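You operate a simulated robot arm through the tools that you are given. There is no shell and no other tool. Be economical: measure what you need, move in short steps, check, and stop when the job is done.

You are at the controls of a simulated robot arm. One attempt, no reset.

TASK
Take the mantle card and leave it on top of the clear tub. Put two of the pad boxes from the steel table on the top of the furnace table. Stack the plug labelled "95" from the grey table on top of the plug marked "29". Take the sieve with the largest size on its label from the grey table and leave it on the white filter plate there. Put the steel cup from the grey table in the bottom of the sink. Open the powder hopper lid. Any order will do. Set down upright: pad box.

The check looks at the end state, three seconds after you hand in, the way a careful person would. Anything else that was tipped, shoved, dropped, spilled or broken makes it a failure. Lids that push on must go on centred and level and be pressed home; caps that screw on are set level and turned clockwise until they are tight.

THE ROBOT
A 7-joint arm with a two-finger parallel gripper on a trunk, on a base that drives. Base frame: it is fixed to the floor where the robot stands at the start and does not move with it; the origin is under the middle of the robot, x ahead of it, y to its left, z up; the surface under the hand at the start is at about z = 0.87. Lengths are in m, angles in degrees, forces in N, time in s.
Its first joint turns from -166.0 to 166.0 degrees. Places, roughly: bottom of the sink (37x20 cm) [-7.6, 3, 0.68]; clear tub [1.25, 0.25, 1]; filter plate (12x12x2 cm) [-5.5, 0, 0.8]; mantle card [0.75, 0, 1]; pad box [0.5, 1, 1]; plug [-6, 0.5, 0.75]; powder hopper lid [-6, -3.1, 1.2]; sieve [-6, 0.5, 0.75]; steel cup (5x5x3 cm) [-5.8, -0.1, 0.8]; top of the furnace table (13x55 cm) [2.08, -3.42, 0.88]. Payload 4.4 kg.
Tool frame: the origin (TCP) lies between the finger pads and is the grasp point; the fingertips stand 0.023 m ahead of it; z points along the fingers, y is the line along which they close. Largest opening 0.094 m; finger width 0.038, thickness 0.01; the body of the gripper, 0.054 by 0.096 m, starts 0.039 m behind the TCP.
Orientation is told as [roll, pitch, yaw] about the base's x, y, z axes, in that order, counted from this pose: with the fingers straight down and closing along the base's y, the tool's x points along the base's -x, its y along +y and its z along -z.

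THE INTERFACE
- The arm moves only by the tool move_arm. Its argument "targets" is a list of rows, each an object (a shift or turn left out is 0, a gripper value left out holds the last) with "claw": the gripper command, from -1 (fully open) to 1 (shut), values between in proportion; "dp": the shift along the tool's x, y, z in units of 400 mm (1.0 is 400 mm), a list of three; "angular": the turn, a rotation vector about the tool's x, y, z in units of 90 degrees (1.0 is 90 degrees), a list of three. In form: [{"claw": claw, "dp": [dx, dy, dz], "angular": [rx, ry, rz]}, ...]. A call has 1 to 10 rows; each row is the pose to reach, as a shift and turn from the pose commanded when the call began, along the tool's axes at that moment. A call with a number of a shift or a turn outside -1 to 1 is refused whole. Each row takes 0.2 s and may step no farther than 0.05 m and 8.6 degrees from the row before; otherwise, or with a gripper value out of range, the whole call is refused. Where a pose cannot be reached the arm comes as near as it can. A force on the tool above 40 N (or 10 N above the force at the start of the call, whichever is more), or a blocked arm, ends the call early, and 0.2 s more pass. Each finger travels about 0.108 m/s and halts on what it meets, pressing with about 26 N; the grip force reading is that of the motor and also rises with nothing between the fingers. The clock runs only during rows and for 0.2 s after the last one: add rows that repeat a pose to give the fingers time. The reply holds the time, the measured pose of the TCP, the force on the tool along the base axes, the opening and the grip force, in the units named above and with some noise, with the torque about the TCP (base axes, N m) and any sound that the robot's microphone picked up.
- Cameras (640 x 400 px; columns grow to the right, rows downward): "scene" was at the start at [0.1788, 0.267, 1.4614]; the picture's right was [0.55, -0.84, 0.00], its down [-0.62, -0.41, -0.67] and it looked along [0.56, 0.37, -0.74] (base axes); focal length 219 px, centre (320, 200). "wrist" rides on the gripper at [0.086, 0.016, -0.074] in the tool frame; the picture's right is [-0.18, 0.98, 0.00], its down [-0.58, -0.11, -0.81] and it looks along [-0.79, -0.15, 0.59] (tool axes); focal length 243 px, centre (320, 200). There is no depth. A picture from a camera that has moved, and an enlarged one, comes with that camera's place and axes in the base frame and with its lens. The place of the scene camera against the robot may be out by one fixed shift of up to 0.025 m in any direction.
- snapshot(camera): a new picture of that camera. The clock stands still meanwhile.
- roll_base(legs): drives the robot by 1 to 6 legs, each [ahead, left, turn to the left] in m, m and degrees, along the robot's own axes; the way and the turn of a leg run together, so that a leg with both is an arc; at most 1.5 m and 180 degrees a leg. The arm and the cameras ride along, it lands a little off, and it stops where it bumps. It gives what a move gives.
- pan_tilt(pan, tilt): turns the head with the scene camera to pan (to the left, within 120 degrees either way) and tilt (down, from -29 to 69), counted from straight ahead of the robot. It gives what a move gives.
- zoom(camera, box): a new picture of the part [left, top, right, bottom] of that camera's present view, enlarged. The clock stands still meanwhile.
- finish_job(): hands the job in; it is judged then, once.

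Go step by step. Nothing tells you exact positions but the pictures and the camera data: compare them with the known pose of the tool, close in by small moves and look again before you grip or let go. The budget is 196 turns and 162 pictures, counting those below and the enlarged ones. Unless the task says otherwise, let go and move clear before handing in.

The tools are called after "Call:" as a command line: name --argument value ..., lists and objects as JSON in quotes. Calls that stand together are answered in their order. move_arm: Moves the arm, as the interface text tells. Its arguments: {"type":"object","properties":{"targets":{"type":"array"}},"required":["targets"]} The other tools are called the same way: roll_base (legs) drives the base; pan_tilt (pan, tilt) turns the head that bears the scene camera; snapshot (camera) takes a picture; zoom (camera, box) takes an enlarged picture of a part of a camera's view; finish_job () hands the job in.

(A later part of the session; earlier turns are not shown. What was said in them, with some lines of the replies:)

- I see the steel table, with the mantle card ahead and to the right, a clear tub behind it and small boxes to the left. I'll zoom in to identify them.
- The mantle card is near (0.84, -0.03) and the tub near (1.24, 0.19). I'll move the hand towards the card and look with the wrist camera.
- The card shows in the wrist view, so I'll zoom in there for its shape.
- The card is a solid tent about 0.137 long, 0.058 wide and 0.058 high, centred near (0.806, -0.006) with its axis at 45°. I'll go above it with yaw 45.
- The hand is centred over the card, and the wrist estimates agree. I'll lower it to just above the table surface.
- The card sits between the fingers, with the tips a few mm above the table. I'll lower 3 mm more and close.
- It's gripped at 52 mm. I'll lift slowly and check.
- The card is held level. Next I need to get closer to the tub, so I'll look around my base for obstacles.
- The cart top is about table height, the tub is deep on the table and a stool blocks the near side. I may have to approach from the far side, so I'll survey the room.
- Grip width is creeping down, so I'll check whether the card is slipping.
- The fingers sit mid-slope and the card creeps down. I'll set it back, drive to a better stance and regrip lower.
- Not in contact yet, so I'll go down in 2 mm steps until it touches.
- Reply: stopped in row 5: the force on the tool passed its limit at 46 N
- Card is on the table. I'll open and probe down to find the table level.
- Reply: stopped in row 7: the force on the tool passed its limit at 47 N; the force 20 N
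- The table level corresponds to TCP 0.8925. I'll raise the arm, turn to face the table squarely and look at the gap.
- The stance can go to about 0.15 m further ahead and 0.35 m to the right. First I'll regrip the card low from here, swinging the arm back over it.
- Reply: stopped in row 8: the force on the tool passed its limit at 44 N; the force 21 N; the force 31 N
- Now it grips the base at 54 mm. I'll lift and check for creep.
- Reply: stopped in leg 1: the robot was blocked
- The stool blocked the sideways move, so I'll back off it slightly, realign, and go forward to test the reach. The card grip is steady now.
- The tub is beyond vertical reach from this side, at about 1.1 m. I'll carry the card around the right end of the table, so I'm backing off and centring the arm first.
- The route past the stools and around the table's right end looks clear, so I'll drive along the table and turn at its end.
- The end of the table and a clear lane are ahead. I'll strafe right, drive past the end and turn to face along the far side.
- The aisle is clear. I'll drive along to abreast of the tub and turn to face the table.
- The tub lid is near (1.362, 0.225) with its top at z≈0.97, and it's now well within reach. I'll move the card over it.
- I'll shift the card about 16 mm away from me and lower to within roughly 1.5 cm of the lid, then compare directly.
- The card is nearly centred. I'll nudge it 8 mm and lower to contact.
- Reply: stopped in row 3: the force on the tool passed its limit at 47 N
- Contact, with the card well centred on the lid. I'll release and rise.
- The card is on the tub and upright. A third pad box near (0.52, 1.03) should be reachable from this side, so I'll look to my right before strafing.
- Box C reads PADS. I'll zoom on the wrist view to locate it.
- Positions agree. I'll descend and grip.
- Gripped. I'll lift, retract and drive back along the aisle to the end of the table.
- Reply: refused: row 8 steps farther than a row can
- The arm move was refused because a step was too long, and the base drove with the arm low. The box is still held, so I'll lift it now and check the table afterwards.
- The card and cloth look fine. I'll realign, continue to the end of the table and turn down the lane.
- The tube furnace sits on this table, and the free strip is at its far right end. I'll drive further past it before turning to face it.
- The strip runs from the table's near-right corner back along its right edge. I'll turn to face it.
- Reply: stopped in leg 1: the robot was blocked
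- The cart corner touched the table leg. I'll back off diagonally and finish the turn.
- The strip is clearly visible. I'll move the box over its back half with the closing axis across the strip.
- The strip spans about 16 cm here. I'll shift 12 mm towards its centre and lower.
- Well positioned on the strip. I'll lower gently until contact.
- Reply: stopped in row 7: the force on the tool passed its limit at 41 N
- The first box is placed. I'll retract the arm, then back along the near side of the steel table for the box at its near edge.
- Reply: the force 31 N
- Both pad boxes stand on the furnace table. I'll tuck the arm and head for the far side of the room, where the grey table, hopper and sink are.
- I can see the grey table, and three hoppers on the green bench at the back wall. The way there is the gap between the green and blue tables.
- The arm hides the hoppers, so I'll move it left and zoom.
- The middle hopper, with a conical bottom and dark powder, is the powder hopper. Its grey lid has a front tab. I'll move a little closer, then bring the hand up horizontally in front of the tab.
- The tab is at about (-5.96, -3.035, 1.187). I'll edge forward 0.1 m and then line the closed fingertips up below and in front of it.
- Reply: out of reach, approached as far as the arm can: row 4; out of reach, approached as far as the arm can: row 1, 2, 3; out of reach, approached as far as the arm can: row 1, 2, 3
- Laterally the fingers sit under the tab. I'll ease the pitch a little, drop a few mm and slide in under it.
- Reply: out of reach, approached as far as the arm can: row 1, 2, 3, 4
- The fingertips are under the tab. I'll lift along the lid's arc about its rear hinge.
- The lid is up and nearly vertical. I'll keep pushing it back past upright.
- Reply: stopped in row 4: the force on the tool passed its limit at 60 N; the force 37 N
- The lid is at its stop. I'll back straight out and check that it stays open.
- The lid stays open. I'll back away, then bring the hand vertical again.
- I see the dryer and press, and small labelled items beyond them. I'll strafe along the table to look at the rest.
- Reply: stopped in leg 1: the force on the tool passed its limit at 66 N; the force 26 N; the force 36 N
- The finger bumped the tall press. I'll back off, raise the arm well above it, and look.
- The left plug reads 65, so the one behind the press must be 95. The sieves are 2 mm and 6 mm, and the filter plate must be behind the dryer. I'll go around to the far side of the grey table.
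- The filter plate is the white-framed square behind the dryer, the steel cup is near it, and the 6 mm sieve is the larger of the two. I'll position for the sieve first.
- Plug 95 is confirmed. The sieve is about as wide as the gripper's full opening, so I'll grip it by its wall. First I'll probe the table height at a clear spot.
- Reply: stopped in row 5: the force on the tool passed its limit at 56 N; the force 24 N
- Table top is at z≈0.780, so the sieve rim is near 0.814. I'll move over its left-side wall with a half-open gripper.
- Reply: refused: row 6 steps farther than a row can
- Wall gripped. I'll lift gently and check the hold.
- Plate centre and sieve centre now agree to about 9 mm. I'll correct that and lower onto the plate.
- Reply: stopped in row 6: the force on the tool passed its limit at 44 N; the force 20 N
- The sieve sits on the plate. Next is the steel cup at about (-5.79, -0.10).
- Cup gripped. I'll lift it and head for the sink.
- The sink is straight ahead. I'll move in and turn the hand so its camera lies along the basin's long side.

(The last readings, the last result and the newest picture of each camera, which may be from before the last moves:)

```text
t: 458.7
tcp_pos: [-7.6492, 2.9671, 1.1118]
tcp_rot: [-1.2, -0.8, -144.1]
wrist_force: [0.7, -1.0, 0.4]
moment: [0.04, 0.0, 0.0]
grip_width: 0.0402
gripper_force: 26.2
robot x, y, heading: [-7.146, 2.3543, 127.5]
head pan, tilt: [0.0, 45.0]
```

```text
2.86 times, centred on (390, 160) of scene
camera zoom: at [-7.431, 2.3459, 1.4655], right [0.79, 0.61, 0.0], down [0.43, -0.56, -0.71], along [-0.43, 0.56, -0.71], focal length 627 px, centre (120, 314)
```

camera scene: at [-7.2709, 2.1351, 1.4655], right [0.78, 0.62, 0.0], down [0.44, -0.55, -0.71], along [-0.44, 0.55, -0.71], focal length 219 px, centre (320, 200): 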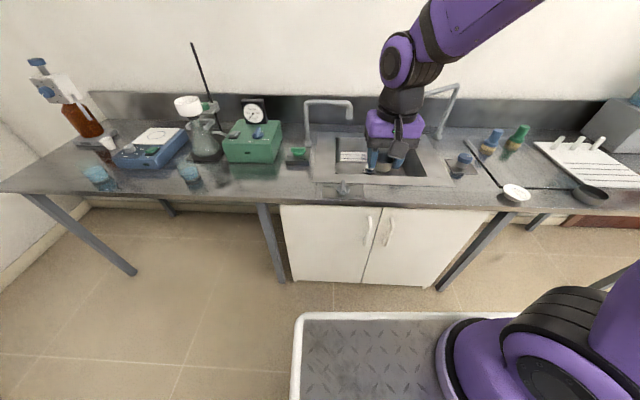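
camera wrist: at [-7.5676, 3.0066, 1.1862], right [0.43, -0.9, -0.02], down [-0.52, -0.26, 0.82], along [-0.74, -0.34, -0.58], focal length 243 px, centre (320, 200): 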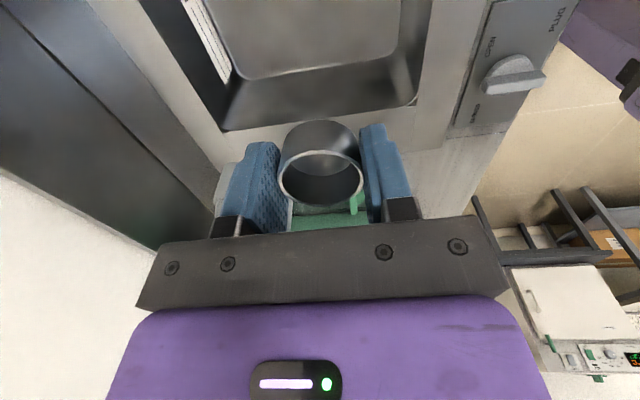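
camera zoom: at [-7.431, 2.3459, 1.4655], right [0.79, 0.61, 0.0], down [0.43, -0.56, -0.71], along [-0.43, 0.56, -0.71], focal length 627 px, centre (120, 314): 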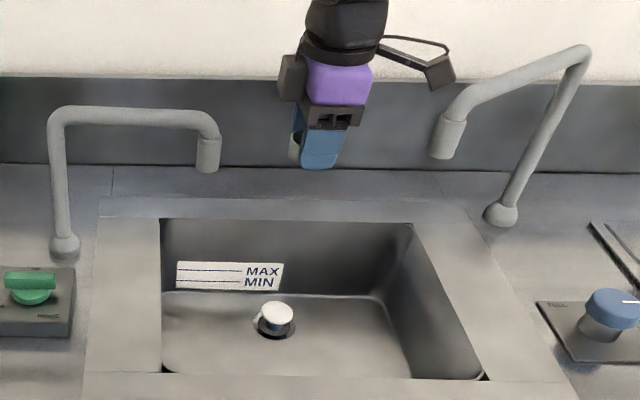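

The basin is clear. I'll lower the cup in to the left and front of the drain.

Call:
move_arm --targets '[{"dp": [0, -0.04, 0.05]}, {"dp": [0, -0.075, 0.12]}, {"dp": [0, -0.075, 0.22]}, {"dp": [0, -0.075, 0.32]}, {"dp": [0, -0.075, 0.42]}, {"dp": [0, -0.075, 0.52]}, {"dp": [0, -0.075, 0.62]}, {"dp": [0, -0.075, 0.7]}, {"dp": [0, -0.075, 0.78]}]'

Call:
snapshot --camera "wrist"

Call:
zoom --camera "scene" --box '[290, 90, 490, 230]'

```text
t: 460.7
tcp_pos: [-7.6731, 2.9944, 0.8018]
tcp_rot: [-1.1, -0.8, -144.1]
wrist_force: [0.3, 0.6, -0.5]
moment: [-0.01, -0.01, 0.02]
grip_width: 0.0407
gripper_force: 25.9
robot x, y, heading: [-7.1494, 2.3532, 127.6]
head pan, tilt: [0.0, 45.0]
```

```text
23 pictures are left
camera wrist: at [-7.5919, 3.0317, 0.8753], right [0.43, -0.9, -0.02], down [-0.52, -0.26, 0.82], along [-0.74, -0.34, -0.58], focal length 243 px, centre (320, 200)
```

wrist: 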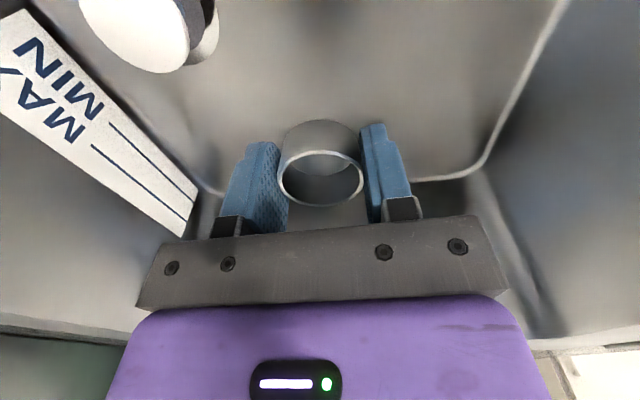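

```text
2.86 times, centred on (390, 160) of scene
camera zoom: at [-7.431, 2.3459, 1.4655], right [0.79, 0.61, 0.0], down [0.43, -0.56, -0.71], along [-0.43, 0.56, -0.71], focal length 627 px, centre (120, 314)
```

zoom: 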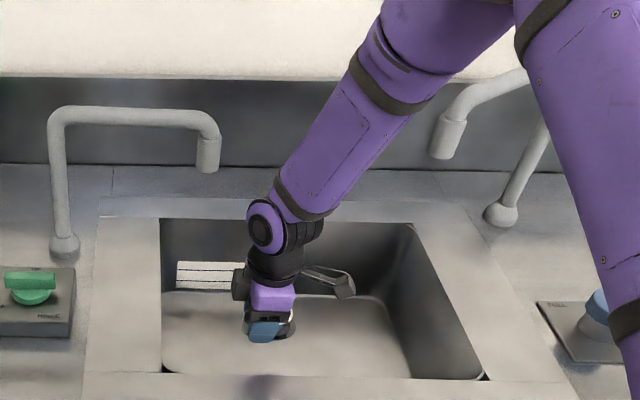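

Call:
move_arm --targets '[{"dp": [0, 0, 0.07]}, {"dp": [0, 0, 0.14]}, {"dp": [0, 0, 0.19]}, {"dp": [0, 0, 0.21]}, {"dp": [0, 0, 0.222]}, {"dp": [0, 0, 0.232]}, {"dp": [0, 0, 0.242]}, {"dp": [0, 0, 0.252]}, {"dp": [0, 0, 0.262]}, {"dp": [0, 0, 0.272]}]'

```text
t: 462.1
tcp_pos: [-7.6767, 2.9948, 0.7141]
tcp_rot: [-1.2, -0.8, -144.1]
wrist_force: [7.1, -7.7, 23.4]
moment: [-0.41, -0.52, -0.11]
grip_width: 0.0406
gripper_force: 26.0
robot x, y, heading: [-7.1487, 2.3565, 127.3]
head pan, tilt: [0.0, 45.0]
stopped in row 6: the force on the tool passed its limit at 50 N (the readings are from after the stop); the commanded pose is now the measured one
```

Call:
move_arm --targets '[{"claw": 0, "dp": [0, 0, -0.003]}, {"claw": -0.5, "dp": [0, 0, -0.003]}, {"dp": [0, 0, -0.005]}, {"dp": [0, 0, -0.1]}, {"dp": [0, 0, -0.21]}, {"dp": [0, 0, -0.32]}, {"dp": [0, 0, -0.43]}, {"dp": [0, 0, -0.54]}, {"dp": [0, 0, -0.65]}, {"dp": [0, 0, -0.76]}]'

Call:
move_arm --targets '[{"dp": [0, 0.05, -0.1]}, {"dp": [0, 0.1, -0.2]}, {"dp": [0, 0.2, -0.24]}, {"dp": [0, 0.31, -0.26]}, {"dp": [0, 0.42, -0.28]}]'

Call:
zoom --camera "scene" --box '[290, 90, 490, 230]'

```text
t: 464.3
tcp_pos: [-7.668, 2.9951, 1.0147]
tcp_rot: [-1.1, -0.7, -144.2]
wrist_force: [-0.4, 0.8, 0.4]
moment: [0.0, -0.01, 0.01]
grip_width: 0.0705
gripper_force: 0.0
robot x, y, heading: [-7.1502, 2.357, 127.4]
head pan, tilt: [0.0, 45.0]
```

```text
t: 465.5
tcp_pos: [-7.567, 2.8541, 1.1234]
tcp_rot: [-1.2, -0.8, -144.1]
wrist_force: [-0.6, 0.6, -1.4]
moment: [-0.05, -0.02, 0.03]
grip_width: 0.0704
gripper_force: 0.0
robot x, y, heading: [-7.1461, 2.3592, 127.2]
head pan, tilt: [0.0, 45.0]
```

```text
2.86 times, centred on (390, 160) of scene
camera zoom: at [-7.4317, 2.3469, 1.4654], right [0.79, 0.61, 0.0], down [0.43, -0.56, -0.71], along [-0.43, 0.56, -0.71], focal length 627 px, centre (120, 314)
```

zoom: 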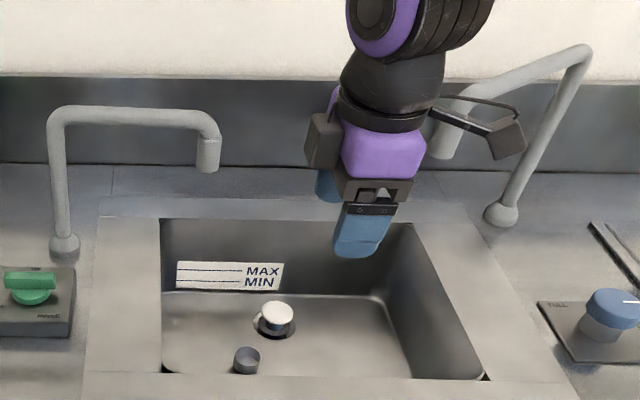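

The cup is on the sink bottom. I'll bring the hand back to its normal heading, raise it, then drive to the front of the grey table for the plugs.

Call:
move_arm --targets '[{"claw": -1, "dp": [0, 0.03, -0.05], "angular": [0, 0, 0.09]}, {"dp": [0, 0.06, -0.1], "angular": [0, 0, 0.18]}, {"dp": [0, 0.1, -0.15], "angular": [0, 0, 0.27]}, {"dp": [0, 0.1, -0.2], "angular": [0, 0, 0.36]}, {"dp": [0, 0.1, -0.25], "angular": [0, 0, 0.45]}, {"dp": [0, 0.1, -0.3], "angular": [0, 0, 0.54]}, {"dp": [0, 0.1, -0.35], "angular": [0, 0, 0.63]}, {"dp": [0, 0.1, -0.4], "angular": [0, 0, 0.72]}, {"dp": [0, 0.1, -0.45], "angular": [0, 0, 0.81]}, {"dp": [0, 0.1, -0.5], "angular": [0, 0, 0.9]}]'

Call:
roll_base --legs '[[-0.27, 0, 0], [0, -0.9, 0], [0, 0, 90], [0, 0.8, 0], [0, 0.8, 0]]'

Call:
pan_tilt --pan 0 --tilt 45

Call:
snapshot --camera "scene"

```text
t: 467.7
tcp_pos: [-7.5412, 2.8219, 1.3243]
tcp_rot: [0.6, -1.2, 134.8]
wrist_force: [0.2, -0.2, -0.9]
moment: [0.01, -0.02, -0.01]
grip_width: 0.094
gripper_force: 0.1
robot x, y, heading: [-7.1443, 2.354, 127.3]
head pan, tilt: [0.0, 45.0]
```

```text
t: 485.7
tcp_pos: [-5.7382, 1.0169, 1.3252]
tcp_rot: [0.7, -1.4, -135.5]
wrist_force: [0.3, -0.9, 0.7]
moment: [-0.02, -0.02, 0.01]
grip_width: 0.0946
gripper_force: 0.1
robot x, y, heading: [-5.2683, 1.4049, -143.0]
head pan, tilt: [0.0, 45.0]
```

```text
t: 486.3
tcp_pos: [-5.739, 1.0175, 1.3238]
tcp_rot: [0.7, -1.4, -135.6]
wrist_force: [0.1, -0.9, -0.1]
moment: [0.01, 0.01, -0.01]
grip_width: 0.094
gripper_force: 0.0
robot x, y, heading: [-5.2712, 1.4083, -143.0]
head pan, tilt: [0.0, 45.0]
```

```text
20 pictures are left
camera scene: at [-5.2613, 1.0987, 1.4655], right [-0.6, 0.8, 0.0], down [0.57, 0.42, -0.71], along [-0.57, -0.42, -0.71], focal length 219 px, centre (320, 200)
```

scene: 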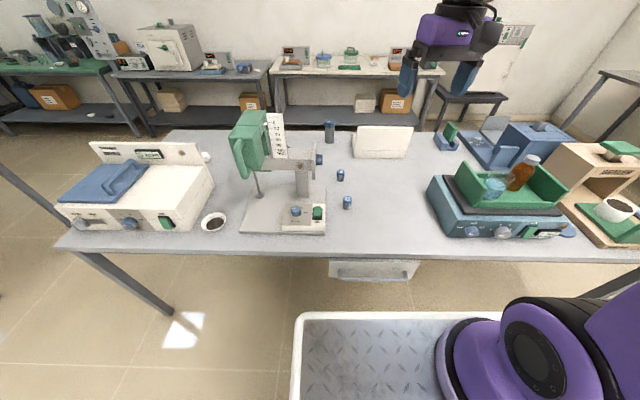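

Call:
roll_base --legs '[[0.15, 0, 0]]'

Call:
move_arm --targets '[{"dp": [0.04, 0, 0.1]}, {"dp": [0.08, 0.02, 0.2]}, {"dp": [0.12, 0.05, 0.3]}, {"dp": [0.16, 0.08, 0.4]}, {"dp": [0.2, 0.1, 0.5]}]'

Call:
snapshot --camera "wrist"

```text
t: 487.7
tcp_pos: [-5.8577, 0.927, 1.3247]
tcp_rot: [0.6, -1.4, -135.6]
wrist_force: [0.9, -0.7, 0.5]
moment: [0.0, 0.0, -0.03]
grip_width: 0.094
gripper_force: 0.0
robot x, y, heading: [-5.3866, 1.3201, -143.5]
head pan, tilt: [0.0, 45.0]
```

```text
t: 488.9
tcp_pos: [-5.7761, 0.9468, 1.1229]
tcp_rot: [0.7, -1.4, -135.6]
wrist_force: [-0.6, -0.2, 0.3]
moment: [-0.02, 0.02, 0.01]
grip_width: 0.0941
gripper_force: 0.0
robot x, y, heading: [-5.3828, 1.3164, -143.1]
head pan, tilt: [0.0, 45.0]
```

```text
19 pictures are left
camera wrist: at [-5.7014, 0.9983, 1.1952], right [0.56, -0.83, 0.01], down [-0.48, -0.31, 0.82], along [-0.68, -0.46, -0.57], focal length 243 px, centre (320, 200)
```

wrist: 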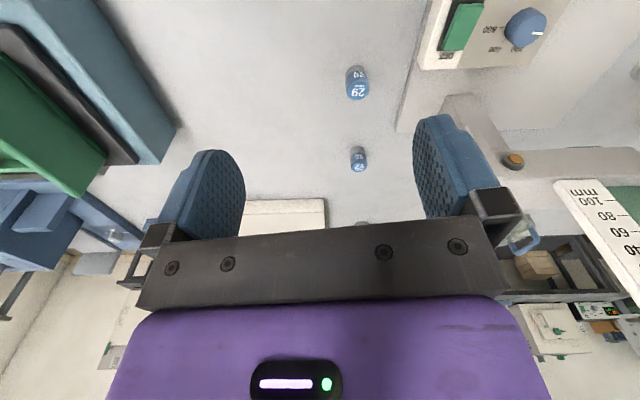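

Call:
zoom --camera "wrist" --box '[310, 50, 420, 190]'

```text
2.86 times, centred on (365, 120) of wrist
camera zoom: at [-5.7014, 0.9983, 1.1952], right [0.56, -0.83, 0.01], down [-0.48, -0.31, 0.82], along [-0.68, -0.46, -0.57], focal length 693 px, centre (191, 429)
```

zoom: 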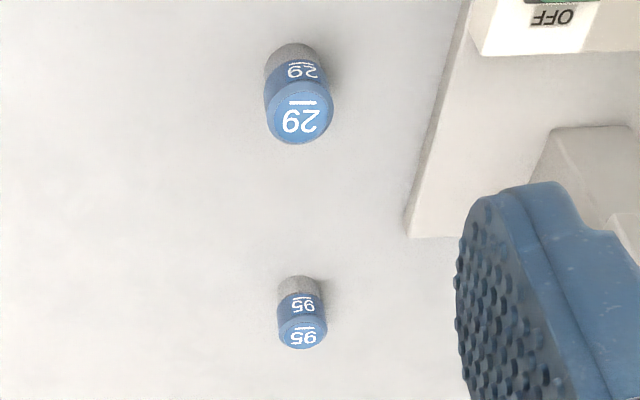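

Call:
move_arm --targets '[{"claw": -0.5, "dp": [-0.1, 0.01, 0]}, {"dp": [-0.2, 0.02, 0]}, {"dp": [-0.3, 0.03, 0]}, {"dp": [-0.4, 0.04, 0]}, {"dp": [-0.5, 0.05, 0]}, {"dp": [-0.6, 0.06, 0]}, {"dp": [-0.7, 0.07, 0.03]}, {"dp": [-0.8085, 0.079, 0.06]}, {"dp": [-0.8085, 0.079, 0.17]}, {"dp": [-0.8085, 0.079, 0.28]}]'

Call:
move_arm --targets '[{"dp": [0, 0, 0.1]}, {"dp": [0, 0, 0.2]}, {"dp": [0, 0, 0.26]}]'

Call:
snapshot --camera "wrist"

```text
t: 491.1
tcp_pos: [-5.9842, 0.698, 1.0176]
tcp_rot: [0.6, -1.4, -135.6]
wrist_force: [-0.6, -0.8, -0.1]
moment: [-0.02, 0.0, 0.0]
grip_width: 0.0704
gripper_force: 0.1
robot x, y, heading: [-5.3893, 1.3158, -143.1]
head pan, tilt: [0.0, 45.0]
```

```text
t: 491.9
tcp_pos: [-5.9859, 0.6941, 0.9139]
tcp_rot: [0.5, -1.4, -135.6]
wrist_force: [-0.5, -0.2, 0.7]
moment: [-0.03, 0.05, 0.0]
grip_width: 0.0707
gripper_force: 0.1
robot x, y, heading: [-5.3895, 1.3209, -142.9]
head pan, tilt: [0.0, 45.0]
```

```text
17 pictures are left
camera wrist: at [-5.9116, 0.7456, 0.9869], right [0.56, -0.83, 0.01], down [-0.48, -0.31, 0.82], along [-0.68, -0.46, -0.57], focal length 243 px, centre (320, 200)
```

wrist: 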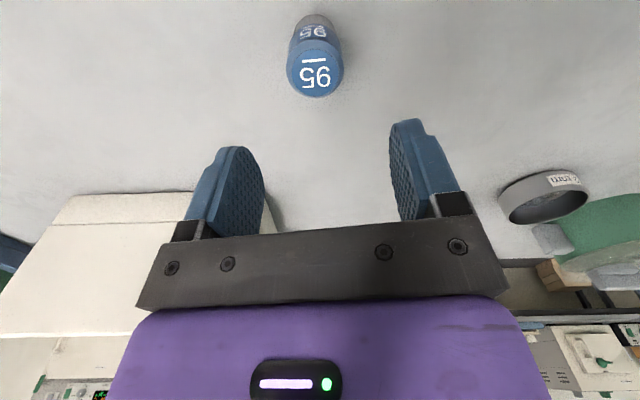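

Call:
move_arm --targets '[{"dp": [0.012, -0.005, 0.08]}, {"dp": [0.012, -0.005, 0.16]}, {"dp": [0.012, -0.005, 0.22]}, {"dp": [0.012, -0.005, 0.254]}, {"dp": [0.012, -0.005, 0.254]}, {"claw": 1, "dp": [0.012, -0.005, 0.254]}, {"dp": [0.012, -0.005, 0.254]}, {"dp": [0.012, -0.005, 0.254]}]'

Call:
snapshot --camera "wrist"

```text
t: 493.7
tcp_pos: [-5.984, 0.6979, 0.8134]
tcp_rot: [0.7, -1.5, -135.6]
wrist_force: [0.2, -0.4, 0.9]
moment: [0.01, 0.01, 0.03]
grip_width: 0.037
gripper_force: 25.7
robot x, y, heading: [-5.3899, 1.3169, -143.0]
head pan, tilt: [0.0, 45.0]
```

```text
16 pictures are left
camera wrist: at [-5.9102, 0.7487, 0.8863], right [0.56, -0.83, 0.01], down [-0.48, -0.31, 0.82], along [-0.68, -0.46, -0.57], focal length 243 px, centre (320, 200)
```

wrist: 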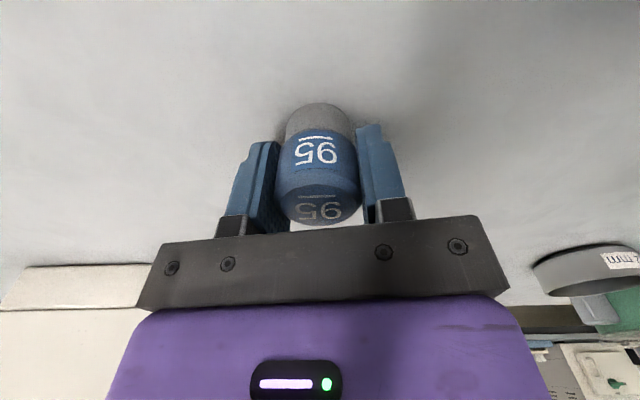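

Call:
move_arm --targets '[{"dp": [0, 0, -0.05]}, {"dp": [0, 0, -0.15]}, {"dp": [0, 0, -0.25]}, {"dp": [0.05, 0, -0.32]}, {"dp": [0.15, 0.005, -0.32]}, {"dp": [0.26, 0.01, -0.32]}, {"dp": [0.36, 0.013, -0.32]}, {"dp": [0.453, 0.0165, -0.3]}, {"dp": [0.453, 0.0165, -0.22]}]'

Call:
snapshot --camera "wrist"

Call:
zoom --camera "scene" --box '[300, 140, 420, 240]'

```text
t: 495.7
tcp_pos: [-5.8514, 0.8235, 0.897]
tcp_rot: [0.5, -1.4, -135.5]
wrist_force: [-0.2, 0.3, -0.2]
moment: [0.02, 0.03, 0.03]
grip_width: 0.0368
gripper_force: 26.0
robot x, y, heading: [-5.3892, 1.3157, -143.2]
head pan, tilt: [0.0, 45.0]
```

```text
15 pictures are left
camera wrist: at [-5.7758, 0.8742, 0.9695], right [0.56, -0.83, 0.02], down [-0.48, -0.31, 0.82], along [-0.68, -0.46, -0.57], focal length 243 px, centre (320, 200)
```

wrist: 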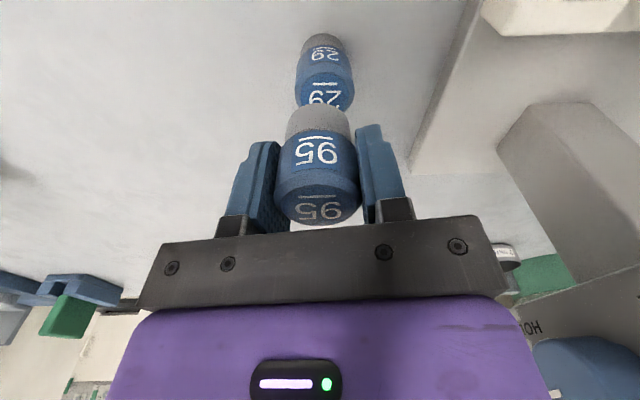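

```text
4.00 times, centred on (360, 190) of scene
camera zoom: at [-5.3802, 1.0093, 1.4655], right [-0.6, 0.8, 0.0], down [0.57, 0.42, -0.71], along [-0.57, -0.43, -0.71], focal length 877 px, centre (160, 240)
```

zoom: 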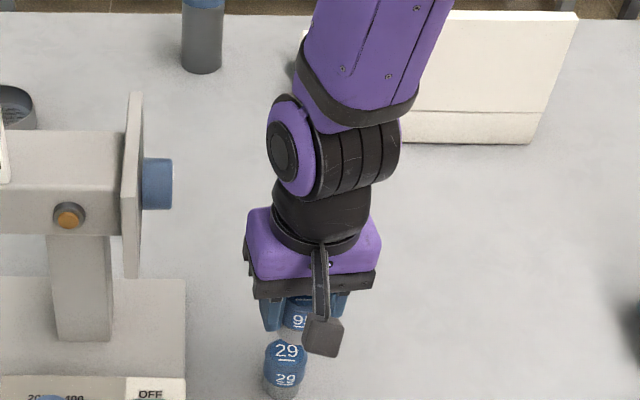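

The plugs align within about 4 mm. I'll apply that correction and lower onto 29.

Call:
move_arm --targets '[{"dp": [-0.006, 0.008, 0.03]}, {"dp": [-0.006, 0.008, 0.06]}, {"dp": [-0.006, 0.008, 0.075]}, {"dp": [-0.006, 0.008, 0.082]}]'

Call:
zoom --camera "wrist" --box '[240, 30, 400, 230]'

Call:
zoom --camera "scene" --box '[330, 190, 390, 250]'

```text
t: 496.7
tcp_pos: [-5.8497, 0.8172, 0.8641]
tcp_rot: [0.5, -1.4, -135.6]
wrist_force: [0.6, 0.4, -0.5]
moment: [0.0, 0.02, -0.01]
grip_width: 0.0371
gripper_force: 26.1
robot x, y, heading: [-5.389, 1.316, -143.2]
head pan, tilt: [0.0, 45.0]
```

```text
2.00 times, centred on (320, 130) of wrist
camera zoom: at [-5.7748, 0.8688, 0.9373], right [0.56, -0.83, 0.01], down [-0.48, -0.31, 0.82], along [-0.68, -0.46, -0.57], focal length 485 px, centre (320, 340)
```

zoom: 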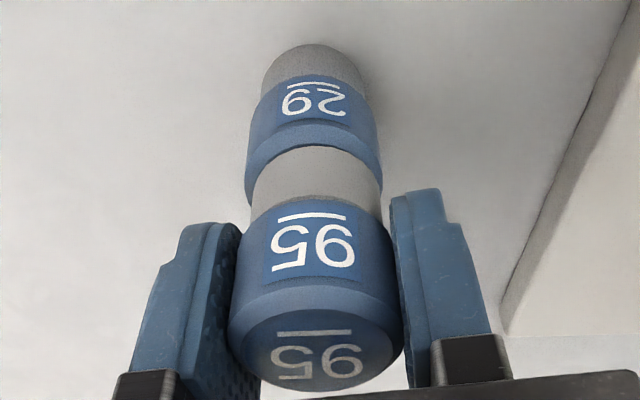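

```text
6.67 times, centred on (360, 220) of scene
camera zoom: at [-5.3803, 1.0091, 1.4655], right [-0.6, 0.8, 0.0], down [0.57, 0.43, -0.71], along [-0.56, -0.43, -0.71], focal length 1462 px, centre (53, 67)
```

zoom: 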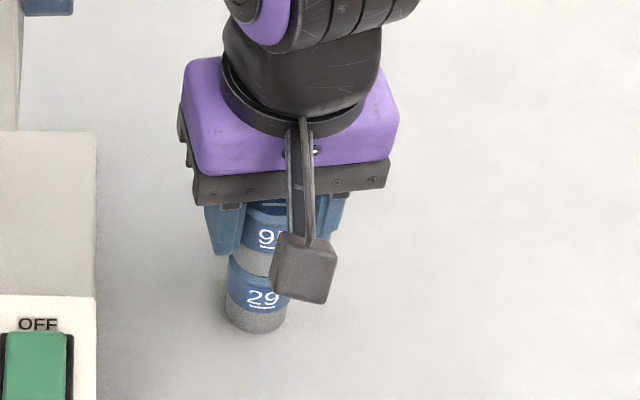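

Well aligned, within about 2 mm. I'll lower to contact.

Call:
move_arm --targets '[{"dp": [0, 0, 0.005]}, {"dp": [0, 0, 0.01]}, {"dp": [0, 0, 0.015]}, {"dp": [0, 0, 0.019]}, {"dp": [0, 0, 0.023]}, {"dp": [0, 0, 0.027]}, {"dp": [0, 0, 0.031]}, {"dp": [0, 0, 0.035]}]'

```text
t: 498.4
tcp_pos: [-5.8495, 0.817, 0.853]
tcp_rot: [0.6, -1.5, -135.6]
wrist_force: [2.7, 4.0, 18.5]
moment: [0.38, -0.05, -0.03]
grip_width: 0.0367
gripper_force: 26.0
robot x, y, heading: [-5.3862, 1.316, -142.9]
head pan, tilt: [0.0, 45.0]
stopped in row 8: the force on the tool passed its limit at 44 N (the readings are from after the stop); the commanded pose is now the measured one
```

Seated. I'll ease off, open slowly and rise.

Call:
move_arm --targets '[{"dp": [0, 0, -0.001]}, {"claw": 0.1, "dp": [0, 0, -0.001]}, {"claw": -0.2, "dp": [0, 0, -0.001]}, {"claw": -0.5, "dp": [0, 0, -0.001]}, {"dp": [0, 0, -0.001]}, {"dp": [0, 0, -0.05]}, {"dp": [0, 0, -0.12]}, {"dp": [0, 0, -0.22]}, {"dp": [0, 0, -0.33]}, {"dp": [0, 0, -0.44]}]'

Call:
snapshot --camera "scene"

Call:
zoom --camera "scene" --box '[310, 170, 410, 250]'

```text
t: 500.6
tcp_pos: [-5.848, 0.8215, 1.028]
tcp_rot: [0.5, -1.3, -135.6]
wrist_force: [-0.5, 0.3, -0.5]
moment: [0.05, 0.02, -0.03]
grip_width: 0.0704
gripper_force: 0.0
robot x, y, heading: [-5.3884, 1.3194, -143.2]
head pan, tilt: [0.0, 45.0]
```

```text
11 pictures are left
camera scene: at [-5.3806, 1.0085, 1.4653], right [-0.6, 0.8, 0.0], down [0.57, 0.43, -0.71], along [-0.56, -0.42, -0.71], focal length 219 px, centre (320, 200)
```

scene: 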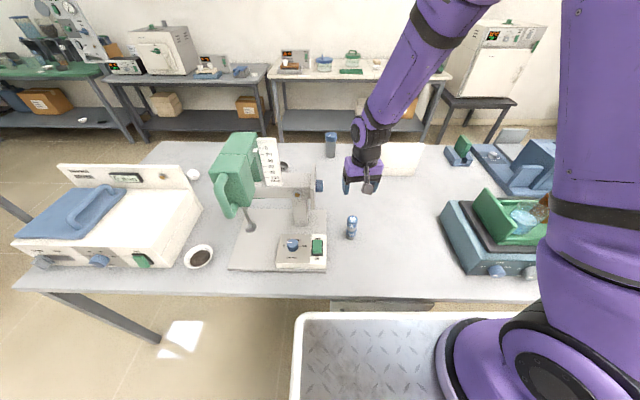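

```text
5.00 times, centred on (360, 210) of scene
camera zoom: at [-5.3806, 1.0085, 1.4653], right [-0.6, 0.8, 0.0], down [0.57, 0.43, -0.71], along [-0.56, -0.42, -0.71], focal length 1097 px, centre (120, 150)
```

zoom: 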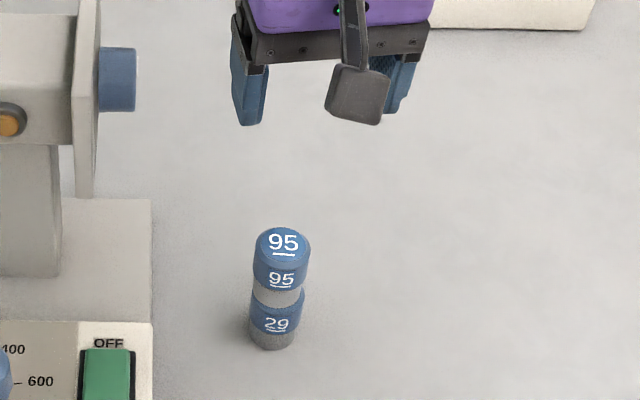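

The plugs are stacked. I'll check from here that the hopper lid is still open.

Call:
zoom --camera "scene" --box '[0, 0, 120, 80]'

Call:
move_arm --targets '[{"dp": [0.05, 0, -0.1]}, {"dp": [0.1, 0, -0.2]}, {"dp": [0.15, 0, -0.3]}]'

```text
5.00 times, centred on (60, 40) of scene
camera zoom: at [-5.3806, 1.0085, 1.4653], right [-0.6, 0.8, 0.0], down [0.57, 0.43, -0.71], along [-0.56, -0.42, -0.71], focal length 1097 px, centre (1620, 1000)
```

zoom: 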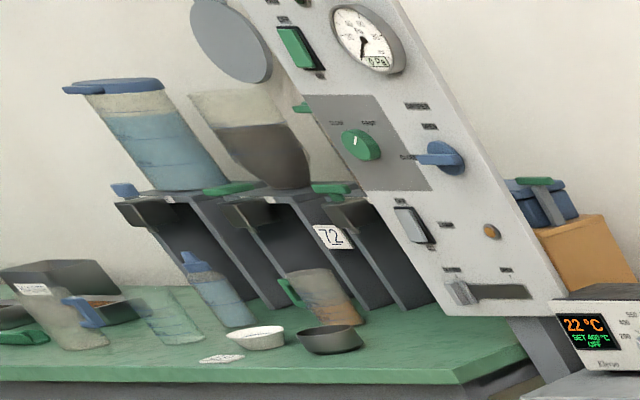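

```text
t: 501.4
tcp_pos: [-5.8031, 0.8667, 1.1476]
tcp_rot: [0.5, -1.4, -135.6]
wrist_force: [-0.5, -0.7, 0.0]
moment: [0.07, -0.03, -0.02]
grip_width: 0.0707
gripper_force: 0.1
robot x, y, heading: [-5.3892, 1.3136, -143.0]
head pan, tilt: [0.0, 45.0]
```

The lid is still open, everything else is placed and the arm is clear. I'm handing in now.

Call:
finish_job

```text
The job is handed in.
```

I did all six tasks and handed the job in. The main risk to the check is a few bumps on the way, described below.

- **Mantle card:** on the clear tub's lid, centred and standing upright.
- **Pad boxes:** two standing upright on the free strip of the furnace table.
- **Plugs:** 95 is stacked on the grey table's plug 29.
- **Sieve:** the 6 mm one (the other is 2 mm) is on the white filter plate.
- **Steel cup:** on the bottom of the sink, beside the drain.
- **Hopper lid:** open on the middle hopper. I took that one as the powder hopper because of its position and dark contents. It was still open when I last looked.

**Possible problems:**
- The cart stopped against a stool by the steel table, and once against the furnace table.
- A finger hit the tall press on the grey table with about 66 N.
- After one refused arm move, the base drove off with a pad box still at table height. It may have brushed a cloth on the steel table.

I saw nothing tipped or moved in the pictures afterwards, but I did not measure for small shifts.
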